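You operate a simulated robot arm through the tools that you are given. There is no shell and no other tool. Be economical: measure what you need, move in short steps, check, and stop when the job is done.

You run a simulated two-armed robot. Do the job below in one go: nothing can be reset, and whatever is moved stays where it is left.

TASK
On the top of the steel stand, fold the flower cloth in half.

It is judged by the outcome, as a careful person would: the job done as asked, and still so three seconds after it is handed in. It fails if anything else is knocked over, pushed out of place, dropped, spilled or broken. Flat cloth is picked up by pressing the open fingertips on it (5 to 10 N) and closing them slowly along it; thin cloth reads only 2 to 8 mm in the jaws.

THE ROBOT
Two 7-joint arms with two-finger parallel grippers on one trunk, on a base that drives. Base frame: it is fixed to the floor where the robot stands at the start and does not move with it; the origin is under the middle of the robot, x ahead of it, y to its left, z up. Units: m, rad, N and s.
The left shoulder is at the start at [0.08, 0.131, 0.947], the right one opposite. With the tool pointing down near the work surface each hand reaches from about 0.4 to 0.86 m from the robot's upright axis, wherever it stands, measured 20 degrees to its own side. Places, roughly: flower cloth [0.6, 0, 0.8]; top of the steel stand [0.6, 0, 0.8]. Payload 1.57 kg a hand.
Tool frame (each hand has its own): the origin (TCP) lies between the finger pads and is the grasp point; the fingertips stand 0.03 m ahead of it; z points along the fingers, y is the line along which they close. The gripper opens to 0.11 m. The fingers are 0.024 m wide and 0.012 m thick; the gripper's body (0.048 by 0.112 m) begins 0.078 m behind the TCP.
Orientation is that of the tool frame in the base frame, as [roll, pitch, yaw] about the fixed x, y, z axes, in that order (R = Rz(yaw) Ry(pitch) Rx(roll)). With the fingers straight down and closing along the base's y, the tool's x points along the base's -x, its y along +y and its z along -z.

THE INTERFACE
- The arms move only by the tool send_rows. It takes "left_targets", "right_targets" or both (then of equal length, played together; a hand with none holds still); each is one flat list of numbers, 6 for each row, row after row: the shift along the tool's x, y, z in m, then the turn, a rotation vector about the tool's x, y, z in rad. In form: [tx, ty, tz, wx, wy, wz, tx, ty, tz, wx, wy, wz, ...]. A call has 1 to 12 rows; each row shifts and turns the commanded pose from where the row before left it, along the tool's axes as they then stand. "left_jaw" and "right_jaw" are, for a hand that has rows, the opening, from 0 (shut) to 1 (fully open), set as the call begins (left out, the last holds). A row lasts 0.2 s, in which the tool goes at most 0.05 m and 0.15 rad; a call with a longer step from one row to the next is refused whole, and so is a gripper value outside its range. A pose out of reach is approached as far as the arm can. The call stops where the force on the tool passes 40 N (or 10 N more than at its start, if that is more) or the arm is blocked; 0.2 s more then pass. Each finger travels about 0.108 m/s and halts on what it meets, pressing with about 36 N; the grip force reading is that of the motor and also rises with nothing between the fingers. The clock runs only during rows and for 0.2 s after the last one: add rows that do not move to give the fingers time. It gives the time, the measured TCP pose, the force on the tool (base axes), the opening and the grip force at its end, in the units of the frame above (readings bear some noise), with the torque about the TCP (base axes, N m) and any sound that the robot's microphone picked up.
- Cameras (640 x 400 px; columns grow to the right, rows downward): "scene" is now at [-0.0502, 0.005, 1.4139]; the picture's right is [-0.06, -1.00, 0.00], its down [-0.69, 0.04, -0.72] and it looks along [0.72, -0.04, -0.69] (base axes); focal length 262 px, centre (320, 200). "left" rides on the left gripper at [0.07, -0.016, -0.141] in its tool frame; the picture's right is [0.23, 0.97, 0.00], its down [-0.86, 0.20, -0.48] and it looks along [-0.47, 0.11, 0.88] (tool axes); focal length 222 px, centre (320, 200). "right" rides on the right gripper at [0.07, 0.016, -0.141] in its tool frame; the picture's right is [-0.23, 0.97, 0.00], its down [-0.86, -0.20, -0.48] and it looks along [-0.47, -0.11, 0.88] (tool axes); focal length 222 px, centre (320, 200). There is no depth. A picture from a camera that has moved, and an enlarged one, comes with that camera's place and axes in the base frame and with its lens. The place of the scene camera against the robot may be out by one fixed shift of up to 0.018 m in any direction.
- camera(camera): a new picture of that camera. No time passes.
- steer(legs): drives the robot by 1 to 6 legs, each [ahead, left, turn to the left] in m, m and rad, along the robot's own axes; the way and the turn of a leg run together, so that a leg with both is an arc; at most 1.5 m and 3.142 rad a leg. The arms and the cameras ride along, it lands a little off, and it stops where it bumps. It gives what a move gives.
- turn_head(pan, tilt): turns the head with the scene camera to pan (to the left, within 1.902 rad either way) and tilt (down, from -0.506 to 1.204), counted from straight ahead of the robot. It gives what a move gives.
- close_up(camera, box): a new picture of the part [left, top, right, bottom] of that camera's present view, enlarged. No time passes.
- hand_in(): hands the job in; it is judged then, once.

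Work in short steps. Places have to be worked out from the pictures, the camera data and where the tool is seen: move nearer, look again, correct. Check each grasp and each placing, and mend what went wrong. You have 120 turns and 88 pictures in all, those below and enlarged ones among them. Open the grippers and draw the arms clear of the work before you hand the job in, unless the task says otherwise; then end with one line.

The tools are called after "Emit:" as name(argument=value, ...) on one line, values as JSON. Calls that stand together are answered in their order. send_rows: Moves the arms, as the interface text tells. Its arguments: {"type":"object","properties":{"left_targets":{"type":"array","items":{"type":"number"}},"left_jaw":{"type":"number"},"right_targets":{"type":"array","items":{"type":"number"}},"right_jaw":{"type":"number"}},"required":[]} The other tools are called the same way: steer (legs) drives the base; turn_head (pan, tilt) turns the head that bears the scene camera; camera (camera) takes a picture; close_up (camera, box) takes an enlarged picture of a part of a camera's view; hand_in () hands the job in.

At the start:

```text
clock: 0.0
left_ee_pos: [0.5959, 0.2938, 1.0179]
left_orientation: [-3.141, 0.0, 3.141]
left_force: [-0.9, -0.3, 0.6]
left_ft_torque: [-0.02, 0.0, 0.0]
left_gripper_width: 0.1101
left_grasp_force: 0.2
right_ee_pos: [0.5535, -0.225, 0.9861]
right_orientation: [-3.142, -0.001, 3.141]
right_force: [0.6, 0.6, 0.5]
right_ft_torque: [-0.01, -0.02, -0.02]
right_gripper_width: 0.1099
right_grasp_force: 0.2
robot x, y, heading: [-0.0004, 0.0027, 0.002]
head pan, tilt: [-0.059, 0.764]
```

scene: 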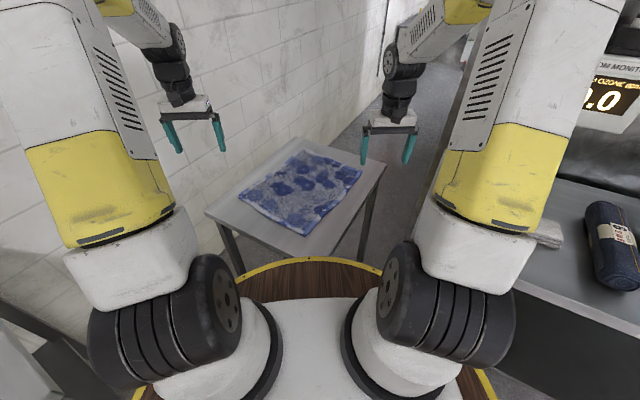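
right: 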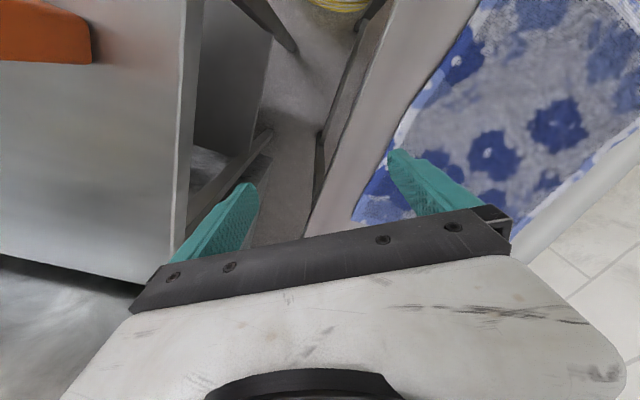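
left: 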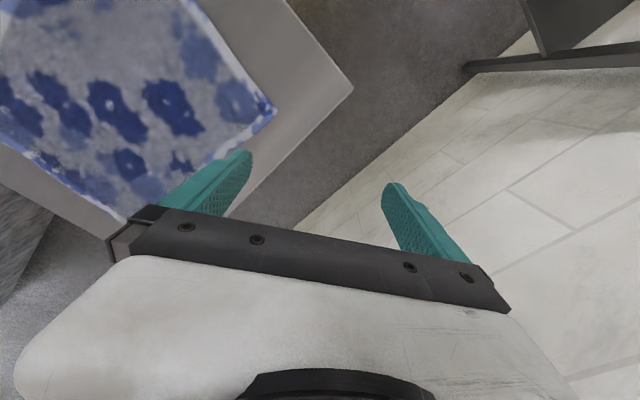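

The cloth lies diagonally, about 0.37 x 0.28 m, with corners near (0.62,0.25), (0.90,0.02), (0.75,-0.20) and (0.44,0.03). I'll take a closer look at it, then check the surroundings.

Emit:
close_up(camera="scene", box=[190, 125, 400, 256])

Emit:
turn_head(pan=0.7, tilt=0.9)

Emit:
camera(camera="scene")

```text
3.05 times, centred on (295, 190) of scene
camera zoom: at [-0.0502, 0.005, 1.4139], right [-0.06, -1.0, 0.0], down [-0.69, 0.04, -0.72], along [0.72, -0.04, -0.69], focal length 798 px, centre (396, 229)
```

zoom: 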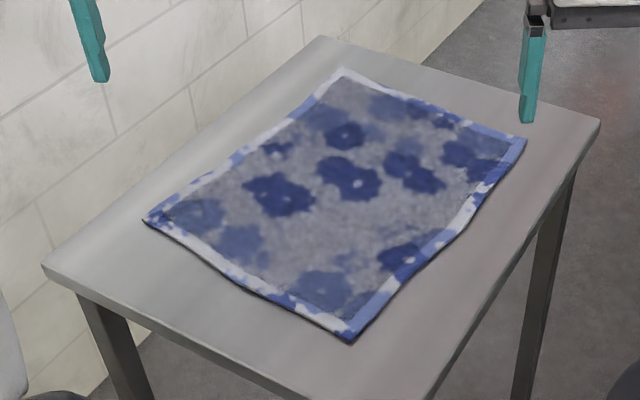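

```text
clock: 1.1
left_ee_pos: [0.596, 0.2931, 1.0182]
left_orientation: [3.141, 0.0, -3.141]
left_force: [0.0, 0.7, 0.3]
left_ft_torque: [-0.03, 0.0, 0.01]
left_gripper_width: 0.1101
left_grasp_force: 0.1
right_ee_pos: [0.553, -0.2251, 0.9857]
right_orientation: [3.142, -0.002, 3.14]
right_force: [0.8, -0.5, 0.4]
right_ft_torque: [0.0, -0.02, -0.02]
right_gripper_width: 0.11
right_grasp_force: 0.1
robot x, y, heading: [-0.0021, 0.0003, 0.005]
head pan, tilt: [0.7, 0.901]
```

```text
83 pictures are left
camera scene: at [-0.0745, 0.0585, 1.4031], right [0.64, -0.77, 0.0], down [-0.6, -0.5, -0.62], along [0.48, 0.4, -0.78], focal length 262 px, centre (320, 200)
```

scene: 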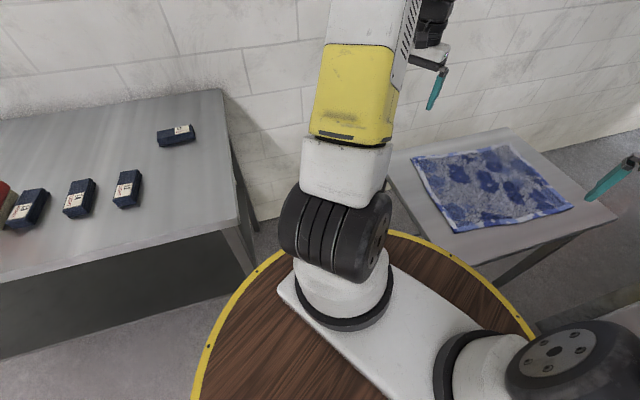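

There's another table to the left, so driving there is risky. I'll look straight down ahead to see the gap between my base and the stand.

Emit:
turn_head(pan=0.0, tilt=1.1)

Emit:
camera(camera="scene")

```text
clock: 2.2
left_ee_pos: [0.5955, 0.2928, 1.0176]
left_orientation: [-3.141, 0.001, 3.141]
left_force: [0.4, -1.4, -0.3]
left_ft_torque: [0.02, 0.02, 0.0]
left_gripper_width: 0.1101
left_grasp_force: 0.0
right_ee_pos: [0.5528, -0.225, 0.9848]
right_orientation: [-3.141, -0.001, 3.14]
right_force: [-0.2, 0.3, 0.3]
right_ft_torque: [0.0, 0.03, -0.01]
right_gripper_width: 0.1099
right_grasp_force: 0.0
robot x, y, heading: [-0.0037, -0.003, 0.001]
head pan, tilt: [0.0, 1.1]
```

```text
82 pictures are left
camera scene: at [-0.0692, 0.01, 1.3892], right [0.0, -1.0, 0.0], down [-0.89, 0.0, -0.45], along [0.45, 0.0, -0.89], focal length 262 px, centre (320, 200)
```

scene: 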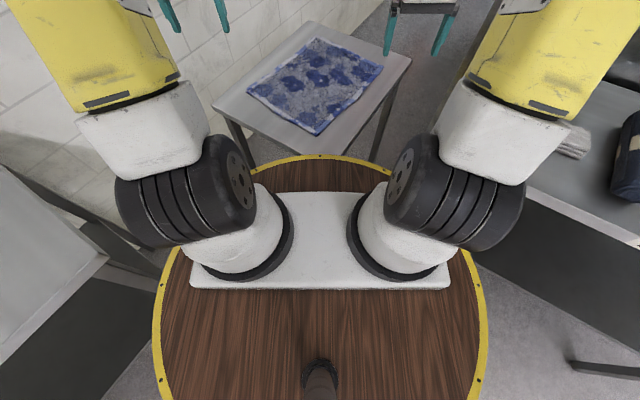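

The wooden disc on my base reaches almost to the stand's near corner, so I won't drive forward. Plan: take the far short edge (left hand at the far corner, right hand at the right corner) and fold it toward me. First I yaw both tools to the cloth's axes and tilt them so the fingers point away from me.

Emit:
send_rows(left_targets=[0, 0, 0, 0, 0, 0.129, 0, 0, 0, 0, 0, 0.129, 0, 0, 0, 0, 0, 0.129, 0, 0, 0, 0, 0, 0.129, 0, 0, 0, 0, 0, 0.128, 0, 0, 0, 0, -0.125, 0, 0, 0, 0, 0, -0.125, 0, 0, 0, 0, 0, -0.125, 0, 0, 0, 0, 0, -0.125, 0], right_targets=[0, 0, 0, 0, 0, 0.129, 0, 0, 0, 0, 0, 0.129, 0, 0, 0, 0, 0, 0.129, 0, 0, 0, 0, 0, 0.129, 0, 0, 0, 0, 0, 0.128, 0, 0, 0, 0, -0.125, 0, 0, 0, 0, 0, -0.125, 0, 0, 0, 0, 0, -0.125, 0, 0, 0, 0, 0, -0.125, 0], left_jaw=0.4, right_jaw=0.4)

```text
clock: 4.2
left_ee_pos: [0.5969, 0.2917, 1.0186]
left_orientation: [3.141, 0.501, 2.496]
left_force: [0.4, -0.5, 0.4]
left_ft_torque: [0.08, 0.0, 0.02]
left_gripper_width: 0.0441
left_grasp_force: 0.1
right_ee_pos: [0.5536, -0.2258, 0.9863]
right_orientation: [-3.141, 0.5, 2.499]
right_force: [0.1, 0.5, -0.3]
right_ft_torque: [0.07, -0.01, 0.01]
right_gripper_width: 0.0443
right_grasp_force: 0.1
robot x, y, heading: [-0.0003, 0.0036, 0.004]
head pan, tilt: [0.0, 1.1]
```

Both tools are oriented as planned. Next I move both to a hover above their pick points, at TCP z about 0.95.

Emit:
send_rows(left_targets=[-0.0345, -0.0068, 0.0275, 0, 0, 0, -0.0345, -0.0068, 0.0275, 0, 0, 0, -0.0345, -0.0068, 0.0275, 0, 0, 0, -0.0345, -0.0068, 0.0275, 0, 0, 0, -0.0345, -0.0068, 0.0275, 0, 0, 0, -0.0345, -0.0068, 0.0275, 0, 0, 0, -0.0345, -0.0068, 0.0275, 0, 0, 0, -0.0345, -0.0068, 0.0275, 0, 0, 0, -0.0345, -0.0068, 0.0275, 0, 0, 0], right_targets=[-0.0105, 0.0184, 0.0103, 0, 0, 0, -0.0105, 0.0184, 0.0103, 0, 0, 0, -0.0105, 0.0184, 0.0103, 0, 0, 0, -0.0105, 0.0184, 0.0103, 0, 0, 0, -0.0105, 0.0184, 0.0103, 0, 0, 0, -0.0105, 0.0184, 0.0103, 0, 0, 0, -0.0105, 0.0184, 0.0103, 0, 0, 0, -0.0105, 0.0184, 0.0103, 0, 0, 0, -0.0105, 0.0184, 0.0103, 0, 0, 0])

Emit:
turn_head(pan=-0.05, tilt=0.764)

Emit:
camera(camera="scene")

Emit:
camera(camera="left")

Emit:
camera(camera="right")

```text
clock: 6.2
left_ee_pos: [0.8714, 0.0091, 0.9492]
left_orientation: [-3.141, 0.498, 2.5]
left_force: [-0.8, -0.3, 0.3]
left_ft_torque: [-0.01, 0.02, 0.0]
left_gripper_width: 0.0441
left_grasp_force: 0.0
right_ee_pos: [0.7556, -0.1689, 0.9486]
right_orientation: [-3.14, 0.499, 2.499]
right_force: [-0.2, 0.8, -0.1]
right_ft_torque: [-0.01, -0.01, -0.02]
right_gripper_width: 0.0441
right_grasp_force: 0.1
robot x, y, heading: [-0.0005, 0.0023, -0.002]
head pan, tilt: [0.0, 1.1]
```

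```text
clock: 7.0
left_ee_pos: [0.8721, 0.0088, 0.9501]
left_orientation: [3.14, 0.499, 2.497]
left_force: [0.0, 0.1, 0.5]
left_ft_torque: [0.0, 0.03, -0.03]
left_gripper_width: 0.0442
left_grasp_force: 0.0
right_ee_pos: [0.7556, -0.1709, 0.9486]
right_orientation: [3.141, 0.499, 2.497]
right_force: [0.6, 0.8, 0.7]
right_ft_torque: [0.02, -0.01, 0.01]
right_gripper_width: 0.0439
right_grasp_force: 0.1
robot x, y, heading: [-0.0047, 0.0021, 0.001]
head pan, tilt: [-0.051, 0.764]
```

```text
81 pictures are left
camera scene: at [-0.0501, 0.0057, 1.4137], right [-0.05, -1.0, 0.0], down [-0.69, 0.04, -0.72], along [0.72, -0.04, -0.69], focal length 262 px, centre (320, 200)
```

scene: 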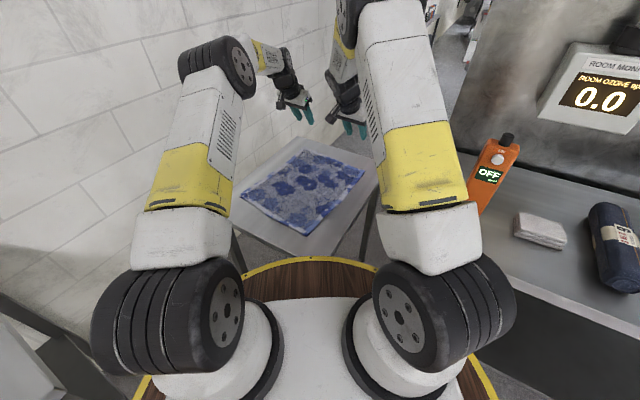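

```text
80 pictures are left
camera left: at [0.7583, 0.0742, 1.0399], right [0.43, 0.9, -0.11], down [0.54, -0.15, 0.83], along [0.73, -0.41, -0.55], focal length 222 px, centre (320, 200)
```

left: 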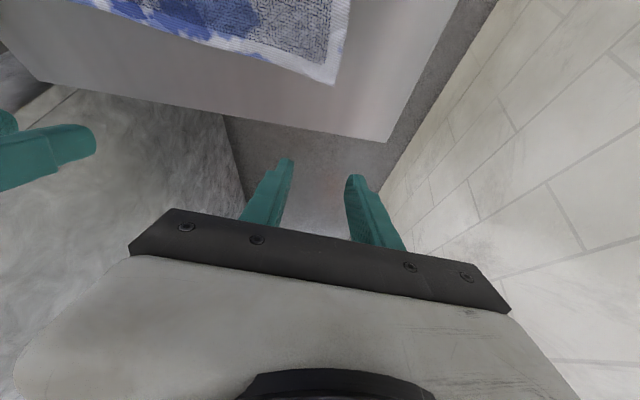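

```text
79 pictures are left
camera right: at [0.6621, -0.0793, 1.0391], right [0.74, 0.66, 0.11], down [0.3, -0.47, 0.83], along [0.6, -0.59, -0.55], focal length 222 px, centre (320, 200)
```

right: 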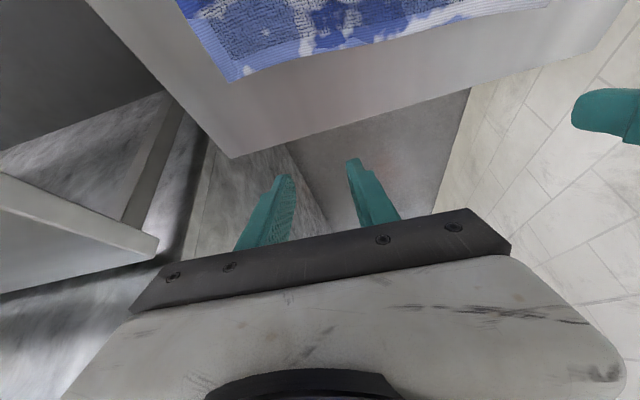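

The wrist views put the far corner near (0.863,0.018) and the right corner near (0.693,-0.208), if the surface is at about z 0.82. I'll cut the tilt to 0.15 rad for a squarer pinch, shift over the pick points, go lower and look again.

Emit:
send_rows(left_targets=[0, 0, 0, 0, 0.117, 0, 0, 0, 0, 0, 0.117, 0, 0, 0, 0, 0, 0.116, 0, 0.0125, -0.0093, 0.015, 0, 0, 0, 0.0125, -0.0093, 0.015, 0, 0, 0, 0.0125, -0.0093, 0.015, 0, 0, 0], right_targets=[0, 0, 0, 0, 0.117, 0, 0, 0, 0, 0, 0.117, 0, 0, 0, 0, 0, 0.116, 0, 0.0173, -0.0125, 0.0139, 0, 0, 0, 0.0173, -0.0125, 0.0139, 0, 0, 0, 0.0173, -0.0125, 0.0139, 0, 0, 0])

Emit:
camera(camera="left")

Emit:
camera(camera="right")

Emit:
close_up(camera="scene", box=[220, 90, 412, 210])

```text
clock: 8.4
left_ee_pos: [0.796, 0.0134, 0.8939]
left_orientation: [3.141, 0.15, 2.497]
left_force: [0.0, 0.1, -0.3]
left_ft_torque: [0.02, 0.03, -0.05]
left_gripper_width: 0.0436
left_grasp_force: 0.1
left hand out of reach, approached as far as the arm can: row 2, 3
right_ee_pos: [0.6955, -0.1723, 0.9017]
right_orientation: [3.14, 0.149, 2.498]
right_force: [0.0, -0.1, 0.9]
right_ft_torque: [-0.01, 0.04, -0.01]
right_gripper_width: 0.0441
right_grasp_force: 0.1
robot x, y, heading: [0.0014, -0.0001, 0.004]
head pan, tilt: [-0.051, 0.764]
```

```text
78 pictures are left
camera left: at [0.7126, 0.0547, 1.0231], right [0.4, 0.91, -0.03], down [0.74, -0.3, 0.6], along [0.54, -0.27, -0.8], focal length 222 px, centre (320, 200)
```

left: 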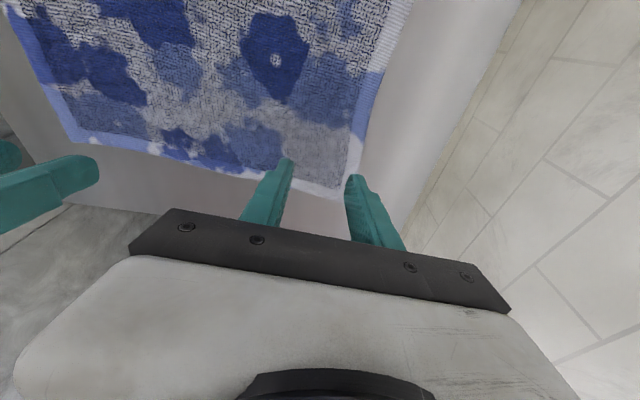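

```text
77 pictures are left
camera right: at [0.6336, -0.105, 1.0295], right [0.76, 0.64, 0.03], down [0.5, -0.62, 0.6], along [0.41, -0.44, -0.8], focal length 222 px, centre (320, 200)
```

right: 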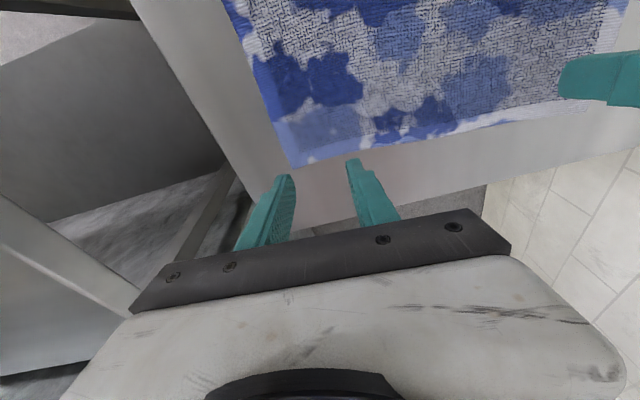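

```text
3.33 times, centred on (316, 150) of scene
camera zoom: at [-0.0499, 0.0057, 1.4138], right [-0.05, -1.0, 0.0], down [-0.69, 0.04, -0.72], along [0.72, -0.04, -0.69], focal length 872 px, centre (333, 367)
```

zoom: 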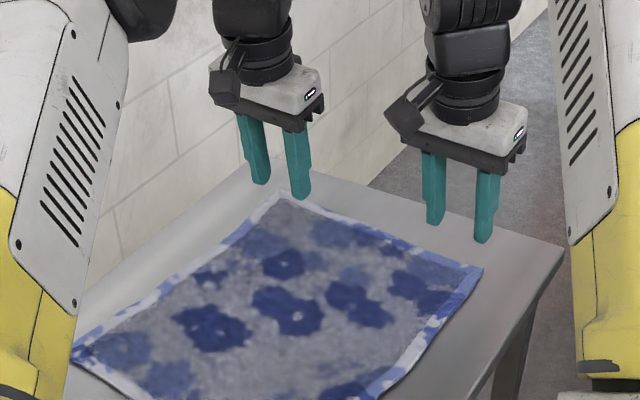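

Two views from each wrist camera now agree: surface z about 0.80, far corner about (0.872,0.013), right corner about (0.696,-0.216). The left arm ran out of reach at the smaller tilt, so I'll tilt it back to 0.4 and read where it sits. The right hand I nudge over its pick point.

Emit:
send_rows(left_targets=[0, 0, 0, 0, -0.125, 0, 0, 0, 0, 0, -0.125, 0, 0, 0, 0, 0, 0, 0], right_targets=[-0.004, -0.0025, 0.0125, 0, 0, 0, -0.004, -0.0025, 0.0125, 0, 0, 0, 0, 0, 0, 0, 0, 0])

```text
clock: 9.2
left_ee_pos: [0.7962, 0.0128, 0.8931]
left_orientation: [3.141, 0.402, 2.498]
left_force: [-0.2, 0.7, 0.5]
left_ft_torque: [0.03, 0.02, -0.02]
left_gripper_width: 0.044
left_grasp_force: 0.2
right_ee_pos: [0.7007, -0.183, 0.8761]
right_orientation: [-3.141, 0.149, 2.498]
right_force: [0.5, 0.2, 0.3]
right_ft_torque: [-0.04, -0.01, -0.03]
right_gripper_width: 0.0441
right_grasp_force: 0.1
robot x, y, heading: [0.0009, -0.0018, 0.004]
head pan, tilt: [-0.051, 0.764]
```

The command picks up from the pose actually reached, so I step the left hand over its pick point at TCP z 0.86 and check both hands.

Emit:
send_rows(left_targets=[-0.016, 0.0076, 0.0247, 0, 0, 0, -0.016, 0.0076, 0.0247, 0, 0, 0], right_targets=[0, 0, 0.008, 0, 0, 0, 0, 0, 0.008, 0, 0, 0])

Emit:
camera(camera="left")

Emit:
camera(camera="right")

Emit:
close_up(camera="scene", box=[252, 110, 380, 190])

```text
clock: 9.8
left_ee_pos: [0.8437, -0.0011, 0.8618]
left_orientation: [3.141, 0.401, 2.498]
left_force: [-0.3, -0.5, -0.5]
left_ft_torque: [0.01, 0.01, -0.02]
left_gripper_width: 0.0439
left_grasp_force: 0.1
right_ee_pos: [0.7029, -0.1845, 0.861]
right_orientation: [-3.141, 0.15, 2.499]
right_force: [-0.4, 0.1, 0.1]
right_ft_torque: [0.0, 0.0, 0.01]
right_gripper_width: 0.0439
right_grasp_force: 0.1
robot x, y, heading: [0.0027, -0.0018, 0.001]
head pan, tilt: [-0.051, 0.764]
```

```text
75 pictures are left
camera left: at [0.7369, 0.0576, 0.9637], right [0.42, 0.9, -0.09], down [0.6, -0.2, 0.77], along [0.68, -0.38, -0.63], focal length 222 px, centre (320, 200)
```

left: 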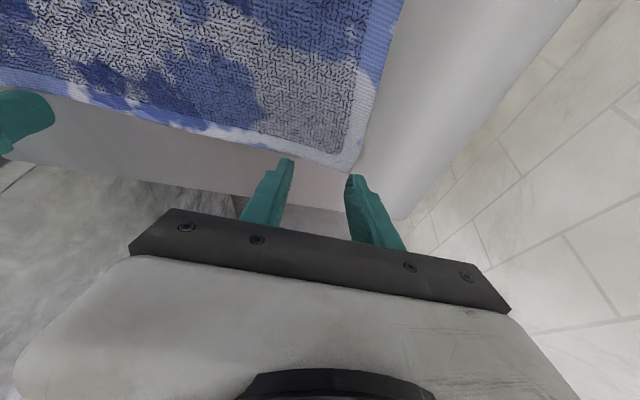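

```text
74 pictures are left
camera right: at [0.6408, -0.1168, 0.9894], right [0.76, 0.64, 0.03], down [0.5, -0.62, 0.6], along [0.41, -0.44, -0.8], focal length 222 px, centre (320, 200)
```

right: 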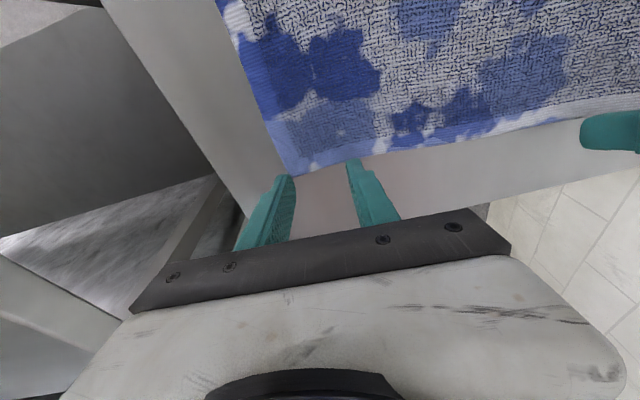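

```text
5.00 times, centred on (316, 150) of scene
camera zoom: at [-0.0505, 0.0058, 1.4138], right [-0.05, -1.0, 0.0], down [-0.69, 0.03, -0.72], along [0.72, -0.04, -0.69], focal length 1309 px, centre (340, 450)
```

zoom: 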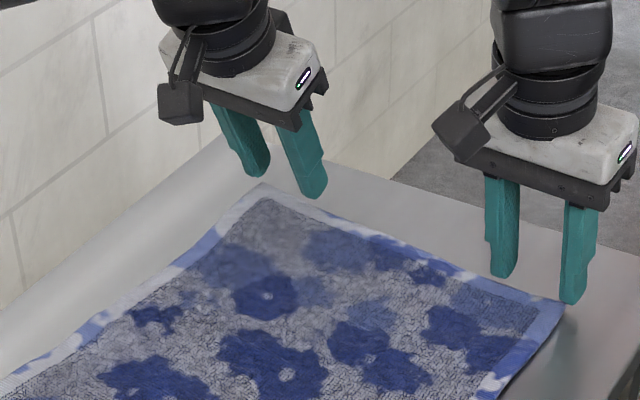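

Counting finger thickness, the outer fingers would land right on the corners. I'll narrow the jaws to about 33 mm, shift each hand 16 mm inward along the edge and 8 mm in from it, and lower to just above the cloth.

Emit:
send_rows(left_targets=[0.0142, -0.016, 0.0157, 0, 0, 0, 0, 0, 0, 0, 0, 0], right_targets=[0.0107, 0.016, 0.0176, 0, 0, 0, 0, 0, 0, 0, 0, 0], left_jaw=0.3, right_jaw=0.3)

Emit:
camera(camera="left")

Emit:
camera(camera="right")

Emit:
close_up(camera="scene", box=[252, 110, 380, 190])

```text
clock: 10.2
left_ee_pos: [0.8375, -0.0097, 0.8548]
left_orientation: [3.133, 0.419, 2.501]
left_force: [0.1, -1.0, 8.3]
left_ft_torque: [-0.07, -0.05, 0.01]
left_gripper_width: 0.033
left_grasp_force: 0.1
right_ee_pos: [0.713, -0.1718, 0.8557]
right_orientation: [3.134, 0.165, 2.496]
right_force: [0.3, 0.6, 12.0]
right_ft_torque: [-0.06, 0.08, 0.01]
right_gripper_width: 0.0329
right_grasp_force: 0.1
robot x, y, heading: [-0.0021, 0.0018, -0.001]
head pan, tilt: [-0.051, 0.764]
stopped in row 2 (right hand): the force on the tool passed its limit at 54 N (the readings are from after the stop); the commanded pose is now the measured one
```

```text
72 pictures are left
camera left: at [0.728, 0.0502, 0.955], right [0.41, 0.91, -0.08], down [0.59, -0.2, 0.79], along [0.7, -0.38, -0.61], focal length 222 px, centre (320, 200)
```

left: 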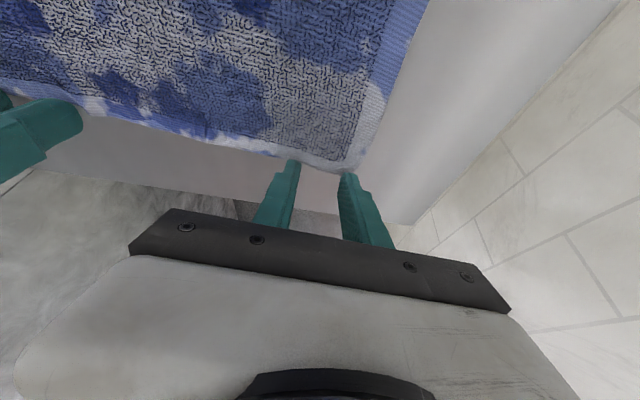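

```text
71 pictures are left
camera right: at [0.6476, -0.1039, 0.9815], right [0.76, 0.64, 0.05], down [0.49, -0.62, 0.61], along [0.42, -0.44, -0.79], focal length 222 px, centre (320, 200)
```

right: 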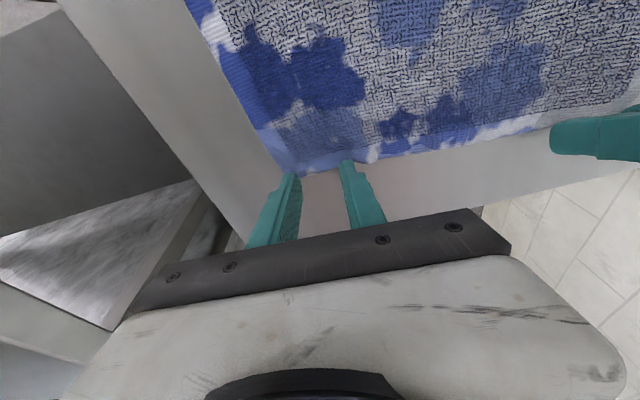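

```text
5.00 times, centred on (316, 150) of scene
camera zoom: at [-0.0509, 0.0059, 1.4138], right [-0.05, -1.0, 0.0], down [-0.69, 0.03, -0.72], along [0.72, -0.04, -0.69], focal length 1309 px, centre (340, 450)
```

zoom: 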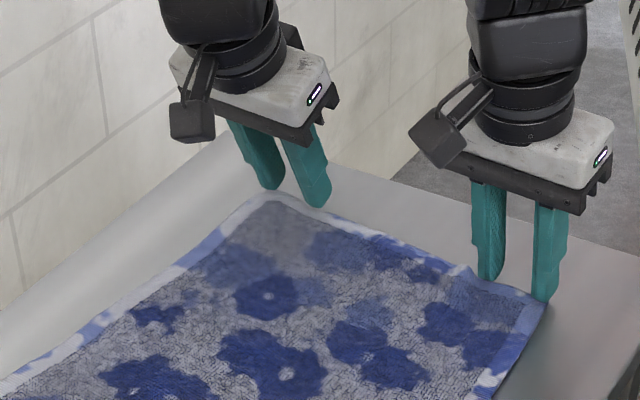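

Contact came at TCP z about 0.855, so the cloth surface is near 0.825, and the fingertips sit right on the cloth's edge. I lift 12 mm and move 2 cm in from the edge and 12 mm further inward, then look.

Emit:
send_rows(left_targets=[-0.0049, 0, -0.011, 0, 0, 0, 0.0164, -0.012, -0.0073, 0, 0, 0, 0, 0, 0, 0, 0, 0], right_targets=[-0.0019, 0, -0.0119, 0, 0, 0, 0.0198, 0.012, -0.003, 0, 0, 0, 0, 0, 0, 0, 0, 0])

Emit:
camera(camera="left")

Emit:
camera(camera="right")

Emit:
close_up(camera="scene", box=[252, 110, 380, 190])

```text
clock: 11.0
left_ee_pos: [0.8136, -0.0073, 0.8641]
left_orientation: [3.135, 0.413, 2.5]
left_force: [-0.5, 0.2, 0.1]
left_ft_torque: [0.04, 0.02, 0.03]
left_gripper_width: 0.0329
left_grasp_force: 0.1
right_ee_pos: [0.7008, -0.1504, 0.862]
right_orientation: [3.137, 0.16, 2.496]
right_force: [0.1, -0.3, 0.1]
right_ft_torque: [-0.03, -0.02, 0.0]
right_gripper_width: 0.0332
right_grasp_force: 0.0
robot x, y, heading: [0.0011, 0.005, 0.0]
head pan, tilt: [-0.051, 0.764]
```

```text
69 pictures are left
camera left: at [0.706, 0.0513, 0.9641], right [0.42, 0.91, -0.09], down [0.59, -0.2, 0.78], along [0.69, -0.38, -0.62], focal length 222 px, centre (320, 200)
```

left: 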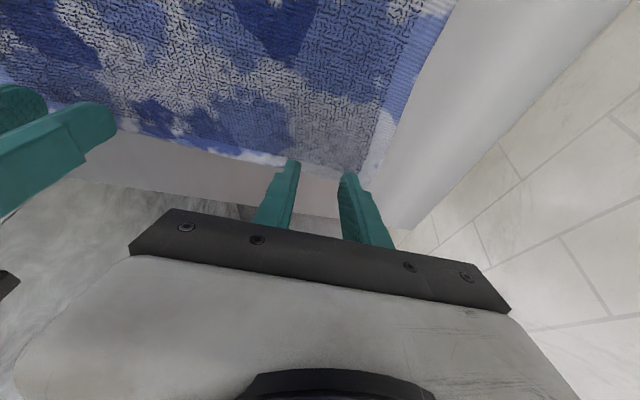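

```text
68 pictures are left
camera right: at [0.6372, -0.0817, 0.99], right [0.76, 0.64, 0.04], down [0.49, -0.62, 0.61], along [0.42, -0.45, -0.79], focal length 222 px, centre (320, 200)
```

right: 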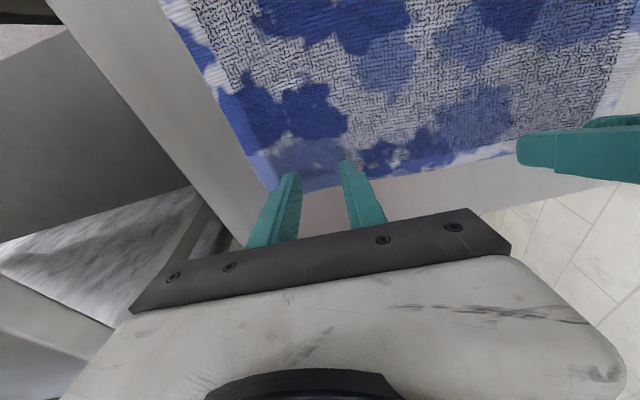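

```text
5.00 times, centred on (316, 150) of scene
camera zoom: at [-0.05, 0.0057, 1.4138], right [-0.05, -1.0, 0.0], down [-0.69, 0.04, -0.72], along [0.72, -0.04, -0.69], focal length 1309 px, centre (340, 450)
```

zoom: 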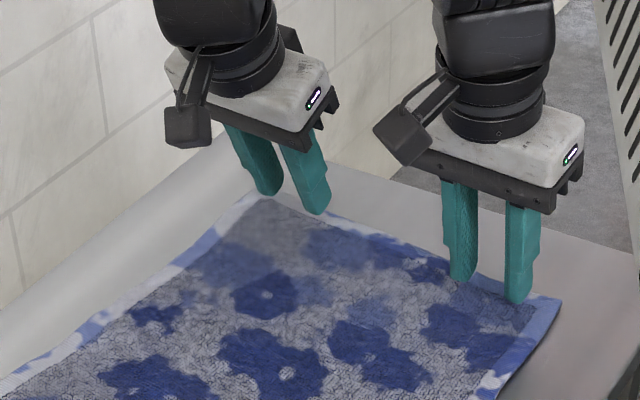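

The cloth hasn't moved, and the fingers are now just inside its edge. A small further inward nudge, then lower close to contact.

Emit:
send_rows(left_targets=[0.0087, 0, 0.0049, 0, 0, 0, 0, 0, 0, 0, 0, 0], right_targets=[0.005, -0.004, 0.0053, 0, 0, 0, 0, 0, 0, 0, 0, 0])

```text
clock: 11.6
left_ee_pos: [0.8109, -0.0032, 0.856]
left_orientation: [3.133, 0.416, 2.5]
left_force: [0.5, -0.3, 1.8]
left_ft_torque: [0.01, -0.03, 0.01]
left_gripper_width: 0.033
left_grasp_force: 0.1
right_ee_pos: [0.6955, -0.1506, 0.8566]
right_orientation: [3.136, 0.163, 2.498]
right_force: [-0.5, -0.5, 0.1]
right_ft_torque: [0.01, 0.03, 0.01]
right_gripper_width: 0.0329
right_grasp_force: 0.1
robot x, y, heading: [-0.0007, 0.0006, -0.002]
head pan, tilt: [-0.051, 0.764]
```

The left hand just touches at 1.8 N. I lower both slightly to build up the press.

Emit:
send_rows(left_targets=[0.0005, 0, 0.001, 0, 0, 0, 0, 0, 0, 0, 0, 0], right_targets=[0.0003, 0, 0.0022, 0, 0, 0, 0, 0, 0, 0, 0, 0])

```text
clock: 12.2
left_ee_pos: [0.8097, -0.0037, 0.8548]
left_orientation: [3.132, 0.414, 2.498]
left_force: [0.1, -0.1, 3.2]
left_ft_torque: [0.03, -0.02, 0.04]
left_gripper_width: 0.0332
left_grasp_force: 0.0
right_ee_pos: [0.6969, -0.1504, 0.855]
right_orientation: [3.135, 0.162, 2.497]
right_force: [0.4, -0.2, 2.1]
right_ft_torque: [-0.03, 0.03, 0.02]
right_gripper_width: 0.033
right_grasp_force: 0.1
robot x, y, heading: [0.0039, 0.0037, 0.006]
head pan, tilt: [-0.051, 0.764]
```

Forces are 3.2 N and 2.1 N; I press 2 mm further on both.

Emit:
send_rows(left_targets=[0.0008, 0, 0.0018, 0, 0, 0, 0, 0, 0, 0, 0, 0], right_targets=[0.0003, 0, 0.002, 0, 0, 0, 0, 0, 0, 0, 0, 0])

```text
clock: 12.8
left_ee_pos: [0.8097, -0.0037, 0.8543]
left_orientation: [3.131, 0.418, 2.5]
left_force: [-1.1, 1.4, 13.2]
left_ft_torque: [0.02, 0.07, 0.03]
left_gripper_width: 0.0329
left_grasp_force: 0.1
right_ee_pos: [0.6956, -0.1497, 0.8544]
right_orientation: [3.136, 0.164, 2.496]
right_force: [-1.6, -0.1, 8.8]
right_ft_torque: [0.04, 0.09, 0.04]
right_gripper_width: 0.0333
right_grasp_force: 0.0
robot x, y, heading: [-0.0014, 0.0001, 0.002]
head pan, tilt: [-0.051, 0.764]
```

Left is at 13 N, so I ease it by 1 mm and begin closing both jaws in small steps.

Emit:
send_rows(left_targets=[-0.0003, 0, -0.0007, 0, 0, 0, 0, 0, 0, 0, 0, 0], right_targets=[0, 0, 0, 0, 0, 0, 0, 0, 0, 0, 0, 0], left_jaw=0.22, right_jaw=0.22)

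Emit:
send_rows(left_targets=[0, 0, 0, 0, 0, 0, 0, 0, 0, 0, 0, 0], right_targets=[0, 0, 0, 0, 0, 0, 0, 0, 0, 0, 0, 0], left_jaw=0.14, right_jaw=0.14)

Emit:
close_up(camera="scene", box=[252, 110, 380, 190])

```text
clock: 13.4
left_ee_pos: [0.8086, -0.0041, 0.8555]
left_orientation: [3.137, 0.418, 2.498]
left_force: [0.0, -2.6, 12.3]
left_ft_torque: [-0.1, -0.06, 0.02]
left_gripper_width: 0.0237
left_grasp_force: 0.1
right_ee_pos: [0.6959, -0.1507, 0.8547]
right_orientation: [3.134, 0.162, 2.498]
right_force: [1.2, 0.2, 10.3]
right_ft_torque: [0.08, 0.05, -0.01]
right_gripper_width: 0.0235
right_grasp_force: 0.1
robot x, y, heading: [0.0026, -0.0043, -0.001]
head pan, tilt: [-0.051, 0.764]
```

```text
clock: 14.0
left_ee_pos: [0.8103, -0.0049, 0.8539]
left_orientation: [3.135, 0.416, 2.497]
left_force: [-1.8, -3.1, 14.3]
left_ft_torque: [-0.11, 0.05, 0.03]
left_gripper_width: 0.0154
left_grasp_force: 0.1
right_ee_pos: [0.695, -0.1513, 0.8537]
right_orientation: [3.135, 0.163, 2.496]
right_force: [1.8, 2.7, 10.7]
right_ft_torque: [0.09, 0.01, -0.04]
right_gripper_width: 0.0159
right_grasp_force: 0.0
robot x, y, heading: [-0.0004, -0.0005, 0.001]
head pan, tilt: [-0.051, 0.764]
```

```text
5.00 times, centred on (316, 150) of scene
camera zoom: at [-0.051, 0.0058, 1.4138], right [-0.05, -1.0, 0.0], down [-0.69, 0.04, -0.72], along [0.72, -0.04, -0.69], focal length 1309 px, centre (340, 450)
```

zoom: 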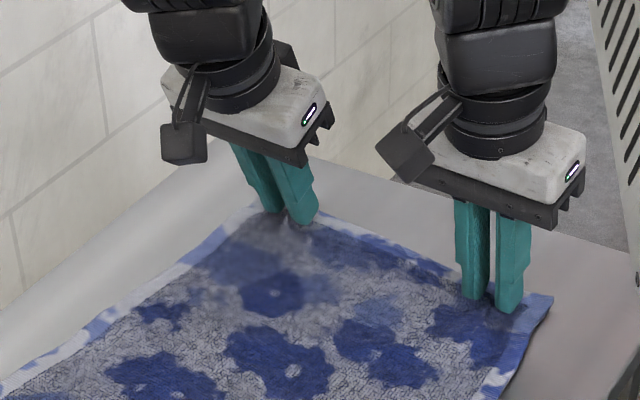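

The cloth is bunching between the fingers of both hands. I close further.

Emit:
send_rows(left_targets=[0, 0, 0, 0, 0, 0, 0, 0, 0, 0, 0, 0], right_targets=[0, 0, 0, 0, 0, 0, 0, 0, 0, 0, 0, 0], left_jaw=0.07, right_jaw=0.07)

Emit:
send_rows(left_targets=[0, 0, 0, 0, 0, 0, 0, 0, 0, 0, 0, 0, 0, 0, 0, 0, 0, 0], right_targets=[0, 0, 0, 0, 0, 0, 0, 0, 0, 0, 0, 0, 0, 0, 0, 0, 0, 0], left_jaw=0, right_jaw=0)

Emit:
close_up(camera="scene", box=[252, 110, 380, 190])

```text
clock: 14.6
left_ee_pos: [0.8099, -0.005, 0.8543]
left_orientation: [3.135, 0.416, 2.497]
left_force: [-2.3, -4.3, 15.6]
left_ft_torque: [-0.15, 0.09, -0.01]
left_gripper_width: 0.0113
left_grasp_force: 1.8
right_ee_pos: [0.6959, -0.151, 0.8541]
right_orientation: [3.136, 0.164, 2.498]
right_force: [2.6, 2.7, 12.0]
right_ft_torque: [0.22, -0.14, -0.03]
right_gripper_width: 0.0108
right_grasp_force: 2.0
robot x, y, heading: [-0.0039, 0.0016, 0.001]
head pan, tilt: [-0.051, 0.764]
```

```text
clock: 15.4
left_ee_pos: [0.8089, -0.005, 0.8536]
left_orientation: [3.134, 0.415, 2.498]
left_force: [-8.0, -10.1, 16.0]
left_ft_torque: [-0.33, 0.23, 0.04]
left_gripper_width: 0.0045
left_grasp_force: 24.7
right_ee_pos: [0.6956, -0.1498, 0.8537]
right_orientation: [3.133, 0.163, 2.497]
right_force: [9.8, 11.5, 10.9]
right_ft_torque: [0.4, -0.28, -0.03]
right_gripper_width: 0.0041
right_grasp_force: 25.1
robot x, y, heading: [0.0024, -0.0009, -0.002]
head pan, tilt: [-0.051, 0.764]
```

```text
5.00 times, centred on (316, 150) of scene
camera zoom: at [-0.051, 0.0059, 1.4138], right [-0.05, -1.0, 0.0], down [-0.69, 0.03, -0.72], along [0.72, -0.04, -0.69], focal length 1309 px, centre (340, 450)
```

zoom: 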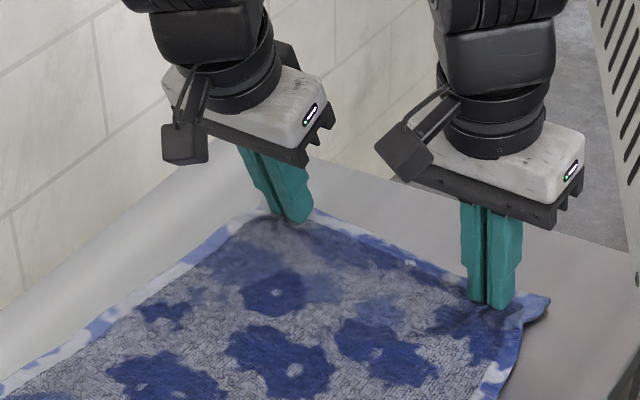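

Both grips hold (about 4 mm of cloth, 25 N). The hands are pulling the cloth taut between them, so I lift 5 cm while bringing each 6 mm inward.

Emit:
send_rows(left_targets=[-0.0041, -0.003, -0.0092, 0, 0, 0, -0.0041, -0.003, -0.0092, 0, 0, 0, -0.0081, 0, -0.0183, 0, 0, 0, -0.0041, 0, -0.0092, 0, 0, 0], right_targets=[-0.0016, 0.003, -0.0099, 0, 0, 0, -0.0016, 0.003, -0.0099, 0, 0, 0, -0.0032, 0, -0.0197, 0, 0, 0, -0.0016, 0, -0.0099, 0, 0, 0])

Emit:
camera(camera="scene")

Emit:
camera(camera="right")

```text
clock: 16.4
left_ee_pos: [0.806, -0.0096, 0.9054]
left_orientation: [3.132, 0.414, 2.5]
left_force: [-2.0, -3.6, 0.1]
left_ft_torque: [-0.12, 0.08, 0.03]
left_gripper_width: 0.0038
left_grasp_force: 24.7
right_ee_pos: [0.6989, -0.1478, 0.9045]
right_orientation: [3.137, 0.162, 2.496]
right_force: [3.0, 3.3, 0.1]
right_ft_torque: [0.08, -0.06, 0.0]
right_gripper_width: 0.0032
right_grasp_force: 24.3
robot x, y, heading: [-0.0003, 0.0006, 0.001]
head pan, tilt: [-0.051, 0.764]
```

```text
64 pictures are left
camera scene: at [-0.0499, 0.0057, 1.4138], right [-0.05, -1.0, 0.0], down [-0.69, 0.04, -0.72], along [0.72, -0.04, -0.69], focal length 262 px, centre (320, 200)
```

scene: 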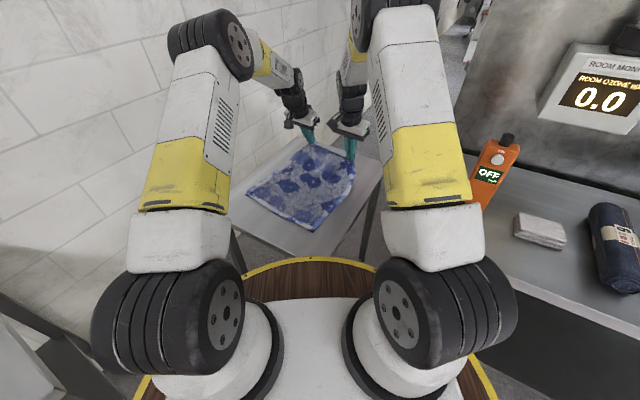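

```text
63 pictures are left
camera right: at [0.6353, -0.0797, 1.0314], right [0.76, 0.64, 0.04], down [0.49, -0.62, 0.61], along [0.42, -0.45, -0.79], focal length 222 px, centre (320, 200)
```

right: 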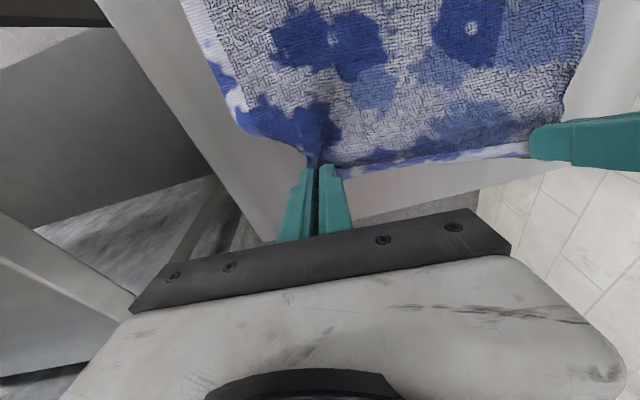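

The cloth came up cleanly, though the sheet slid about 2 cm with the lift. Now I swing both hands back along the cloth and slightly up, increasing the forward tilt.

Emit:
send_rows(left_targets=[0.0135, 0, -0.019, 0, -0.06, 0, 0.0123, 0, -0.0198, 0, -0.06, 0, 0.0111, 0, -0.0205, 0, -0.06, 0, 0.0099, 0, -0.0211, 0, -0.06, 0, 0.0086, 0, -0.0217, 0, -0.06, 0, 0.0073, 0, -0.0222, 0, -0.06, 0], right_targets=[0.0178, 0, -0.0151, 0, -0.1, 0, 0.0162, 0, -0.0168, 0, -0.1, 0, 0.0145, 0, -0.0183, 0, -0.1, 0, 0.0126, 0, -0.0197, 0, -0.1, 0, 0.0105, 0, -0.0208, 0, -0.1, 0, 0.0084, 0, -0.0218, 0, -0.1, 0])

Emit:
camera(camera="scene")

```text
clock: 17.8
left_ee_pos: [0.7081, 0.0589, 0.9768]
left_orientation: [3.132, 0.775, 2.492]
left_force: [-0.3, -2.6, 0.5]
left_ft_torque: [0.01, 0.09, 0.01]
left_gripper_width: 0.004
left_grasp_force: 24.7
right_ee_pos: [0.6034, -0.078, 0.9753]
right_orientation: [3.134, 0.762, 2.489]
right_force: [2.0, 1.3, -0.5]
right_ft_torque: [0.1, -0.05, 0.06]
right_gripper_width: 0.003
right_grasp_force: 24.2
robot x, y, heading: [0.001, -0.003, 0.002]
head pan, tilt: [-0.051, 0.764]
```

```text
62 pictures are left
camera scene: at [-0.0495, 0.0051, 1.4138], right [-0.05, -1.0, 0.0], down [-0.69, 0.04, -0.72], along [0.72, -0.04, -0.69], focal length 262 px, centre (320, 200)
```

scene: 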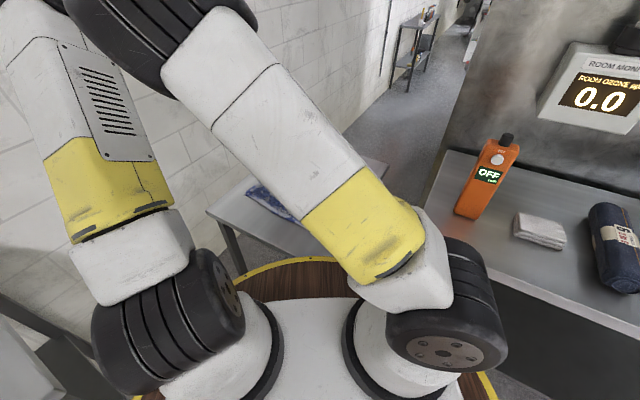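

The right arm now blocks the view and is getting folded up; backing the robot off would give room. I check behind the robot first.

Emit:
turn_head(pan=1.9, tilt=0.7)

Emit:
camera(camera="scene")

Emit:
turn_head(pan=-1.9, tilt=0.7)

Emit:
camera(camera="scene")

Emit:
camera(camera="left")

Emit:
camera(camera="right")

```text
clock: 19.7
left_ee_pos: [0.7085, 0.0606, 0.9773]
left_orientation: [3.132, 0.775, 2.493]
left_force: [-0.6, -2.5, -1.0]
left_ft_torque: [-0.07, 0.07, -0.01]
left_gripper_width: 0.0039
left_grasp_force: 24.9
right_ee_pos: [0.6032, -0.0767, 0.9754]
right_orientation: [3.135, 0.761, 2.491]
right_force: [1.9, 2.9, -0.1]
right_ft_torque: [0.05, -0.06, 0.04]
right_gripper_width: 0.0031
right_grasp_force: 24.2
robot x, y, heading: [0.0028, -0.0017, 0.001]
head pan, tilt: [1.901, 0.7]
```

```text
61 pictures are left
camera scene: at [-0.1597, 0.0904, 1.4192], right [0.95, 0.32, 0.0], down [0.21, -0.61, -0.76], along [-0.25, 0.72, -0.64], focal length 262 px, centre (320, 200)
```

scene: 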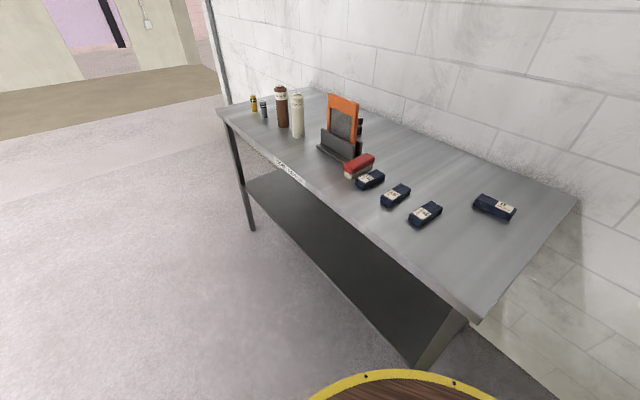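

```text
clock: 22.9
left_ee_pos: [0.7086, 0.0604, 0.9749]
left_orientation: [3.131, 0.776, 2.494]
left_force: [-2.3, -2.1, -0.8]
left_ft_torque: [0.0, 0.03, 0.01]
left_gripper_width: 0.0041
left_grasp_force: 25.1
right_ee_pos: [0.6022, -0.0775, 0.9768]
right_orientation: [3.134, 0.761, 2.492]
right_force: [1.0, 1.7, -0.2]
right_ft_torque: [0.06, -0.04, 0.06]
right_gripper_width: 0.003
right_grasp_force: 24.4
robot x, y, heading: [0.0014, -0.0017, 0.003]
head pan, tilt: [-1.901, 0.7]
```

```text
60 pictures are left
camera scene: at [-0.1597, -0.0704, 1.4192], right [-0.95, 0.32, 0.0], down [0.21, 0.61, -0.77], along [-0.25, -0.72, -0.64], focal length 262 px, centre (320, 200)
```

scene: 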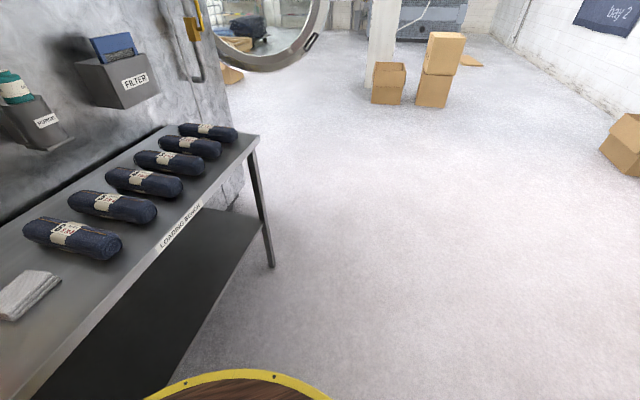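

```text
59 pictures are left
camera left: at [0.5779, 0.1371, 1.0277], right [0.45, 0.88, -0.15], down [0.34, -0.01, 0.94], along [0.83, -0.48, -0.3], focal length 222 px, centre (320, 200)
```

left: 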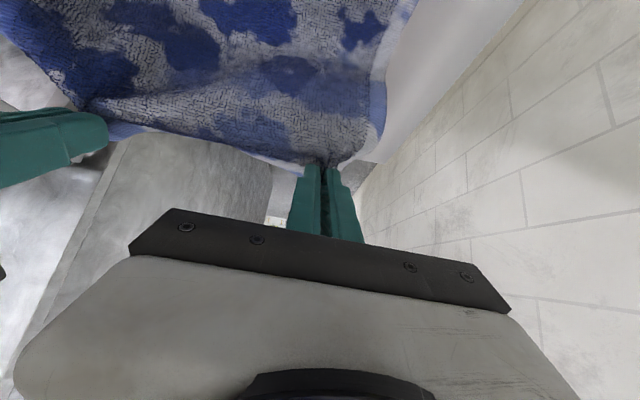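

```text
58 pictures are left
camera right: at [0.4937, 0.0261, 1.0293], right [0.72, 0.68, 0.16], down [0.11, -0.34, 0.94], along [0.69, -0.65, -0.31], focal length 222 px, centre (320, 200)
```

right: 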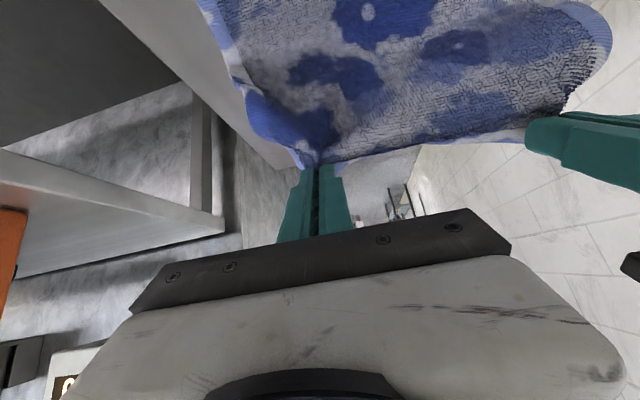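

Behind is clear floor, with tables parallel on both sides, so I can back straight up. I'll alternate: hands sideways (+3 cm along the edge direction), back 0.10 m, sideways +6 cm, back 0.10 m. This keeps the net motion along the fold, and I tilt further on the way.

Emit:
send_rows(left_targets=[0, 0.01, 0, 0, -0.1, 0, 0, 0.01, 0, 0, -0.1, 0, 0, 0.01, 0, 0, -0.1, 0], right_targets=[0, 0.01, 0, 0, -0.1, 0, 0, 0.01, 0, 0, -0.1, 0, 0, 0.01, 0, 0, -0.1, 0])

Emit:
steer(legs=[[-0.1, 0, 0]])

Emit:
turn_head(pan=-0.05, tilt=0.764)

Emit:
camera(camera="scene")

Emit:
camera(camera="left")

```text
clock: 23.6
left_ee_pos: [0.7251, 0.0875, 0.9718]
left_orientation: [-3.135, 1.076, 2.513]
left_force: [-2.6, -4.4, 0.6]
left_ft_torque: [-0.04, 0.15, -0.08]
left_gripper_width: 0.0037
left_grasp_force: 24.5
right_ee_pos: [0.6248, -0.0555, 0.9867]
right_orientation: [3.046, 1.044, 2.393]
right_force: [1.4, 4.4, -1.2]
right_ft_torque: [0.14, -0.07, 0.18]
right_gripper_width: 0.0031
right_grasp_force: 24.0
robot x, y, heading: [-0.0021, 0.0002, 0.002]
head pan, tilt: [-1.901, 0.7]
```

```text
clock: 24.8
left_ee_pos: [0.6254, 0.0884, 0.9698]
left_orientation: [-3.13, 1.072, 2.517]
left_force: [-2.9, -4.0, -0.2]
left_ft_torque: [-0.15, 0.09, -0.1]
left_gripper_width: 0.0039
left_grasp_force: 24.9
right_ee_pos: [0.5246, -0.0563, 0.9861]
right_orientation: [3.049, 1.045, 2.4]
right_force: [2.9, 4.7, -0.4]
right_ft_torque: [0.05, -0.03, 0.11]
right_gripper_width: 0.0031
right_grasp_force: 24.4
robot x, y, heading: [-0.1003, -0.0016, -0.0]
head pan, tilt: [-1.901, 0.7]
```

```text
clock: 26.6
left_ee_pos: [0.6253, 0.0885, 0.9706]
left_orientation: [-3.127, 1.071, 2.52]
left_force: [-2.4, -5.0, 1.3]
left_ft_torque: [-0.14, 0.08, -0.09]
left_gripper_width: 0.0039
left_grasp_force: 24.4
right_ee_pos: [0.5242, -0.055, 0.9869]
right_orientation: [3.046, 1.044, 2.4]
right_force: [1.5, 4.3, -0.8]
right_ft_torque: [0.06, 0.01, 0.1]
right_gripper_width: 0.0031
right_grasp_force: 24.2
robot x, y, heading: [-0.1015, 0.001, -0.004]
head pan, tilt: [-0.051, 0.764]
```

```text
57 pictures are left
camera scene: at [-0.1508, 0.0058, 1.4138], right [-0.05, -1.0, 0.0], down [-0.69, 0.03, -0.72], along [0.72, -0.04, -0.69], focal length 262 px, centre (320, 200)
```

scene: 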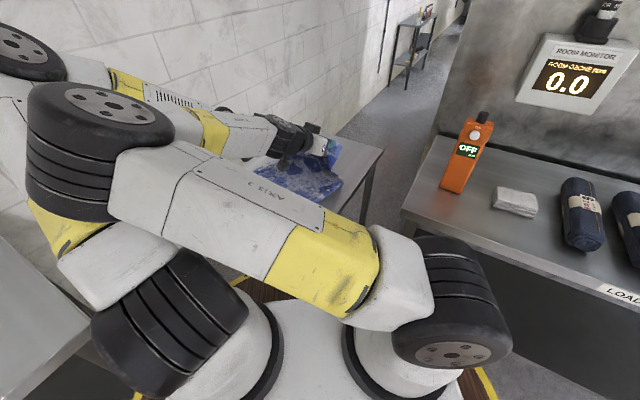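

```text
56 pictures are left
camera left: at [0.4876, 0.1695, 0.9762], right [0.49, 0.85, -0.21], down [0.11, 0.17, 0.98], along [0.87, -0.5, -0.01], focal length 222 px, centre (320, 200)
```

left: 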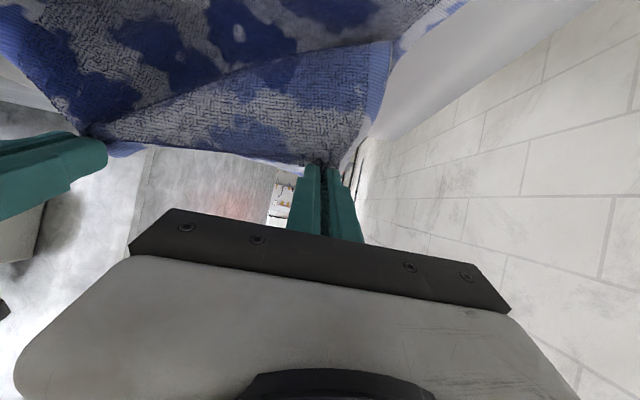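

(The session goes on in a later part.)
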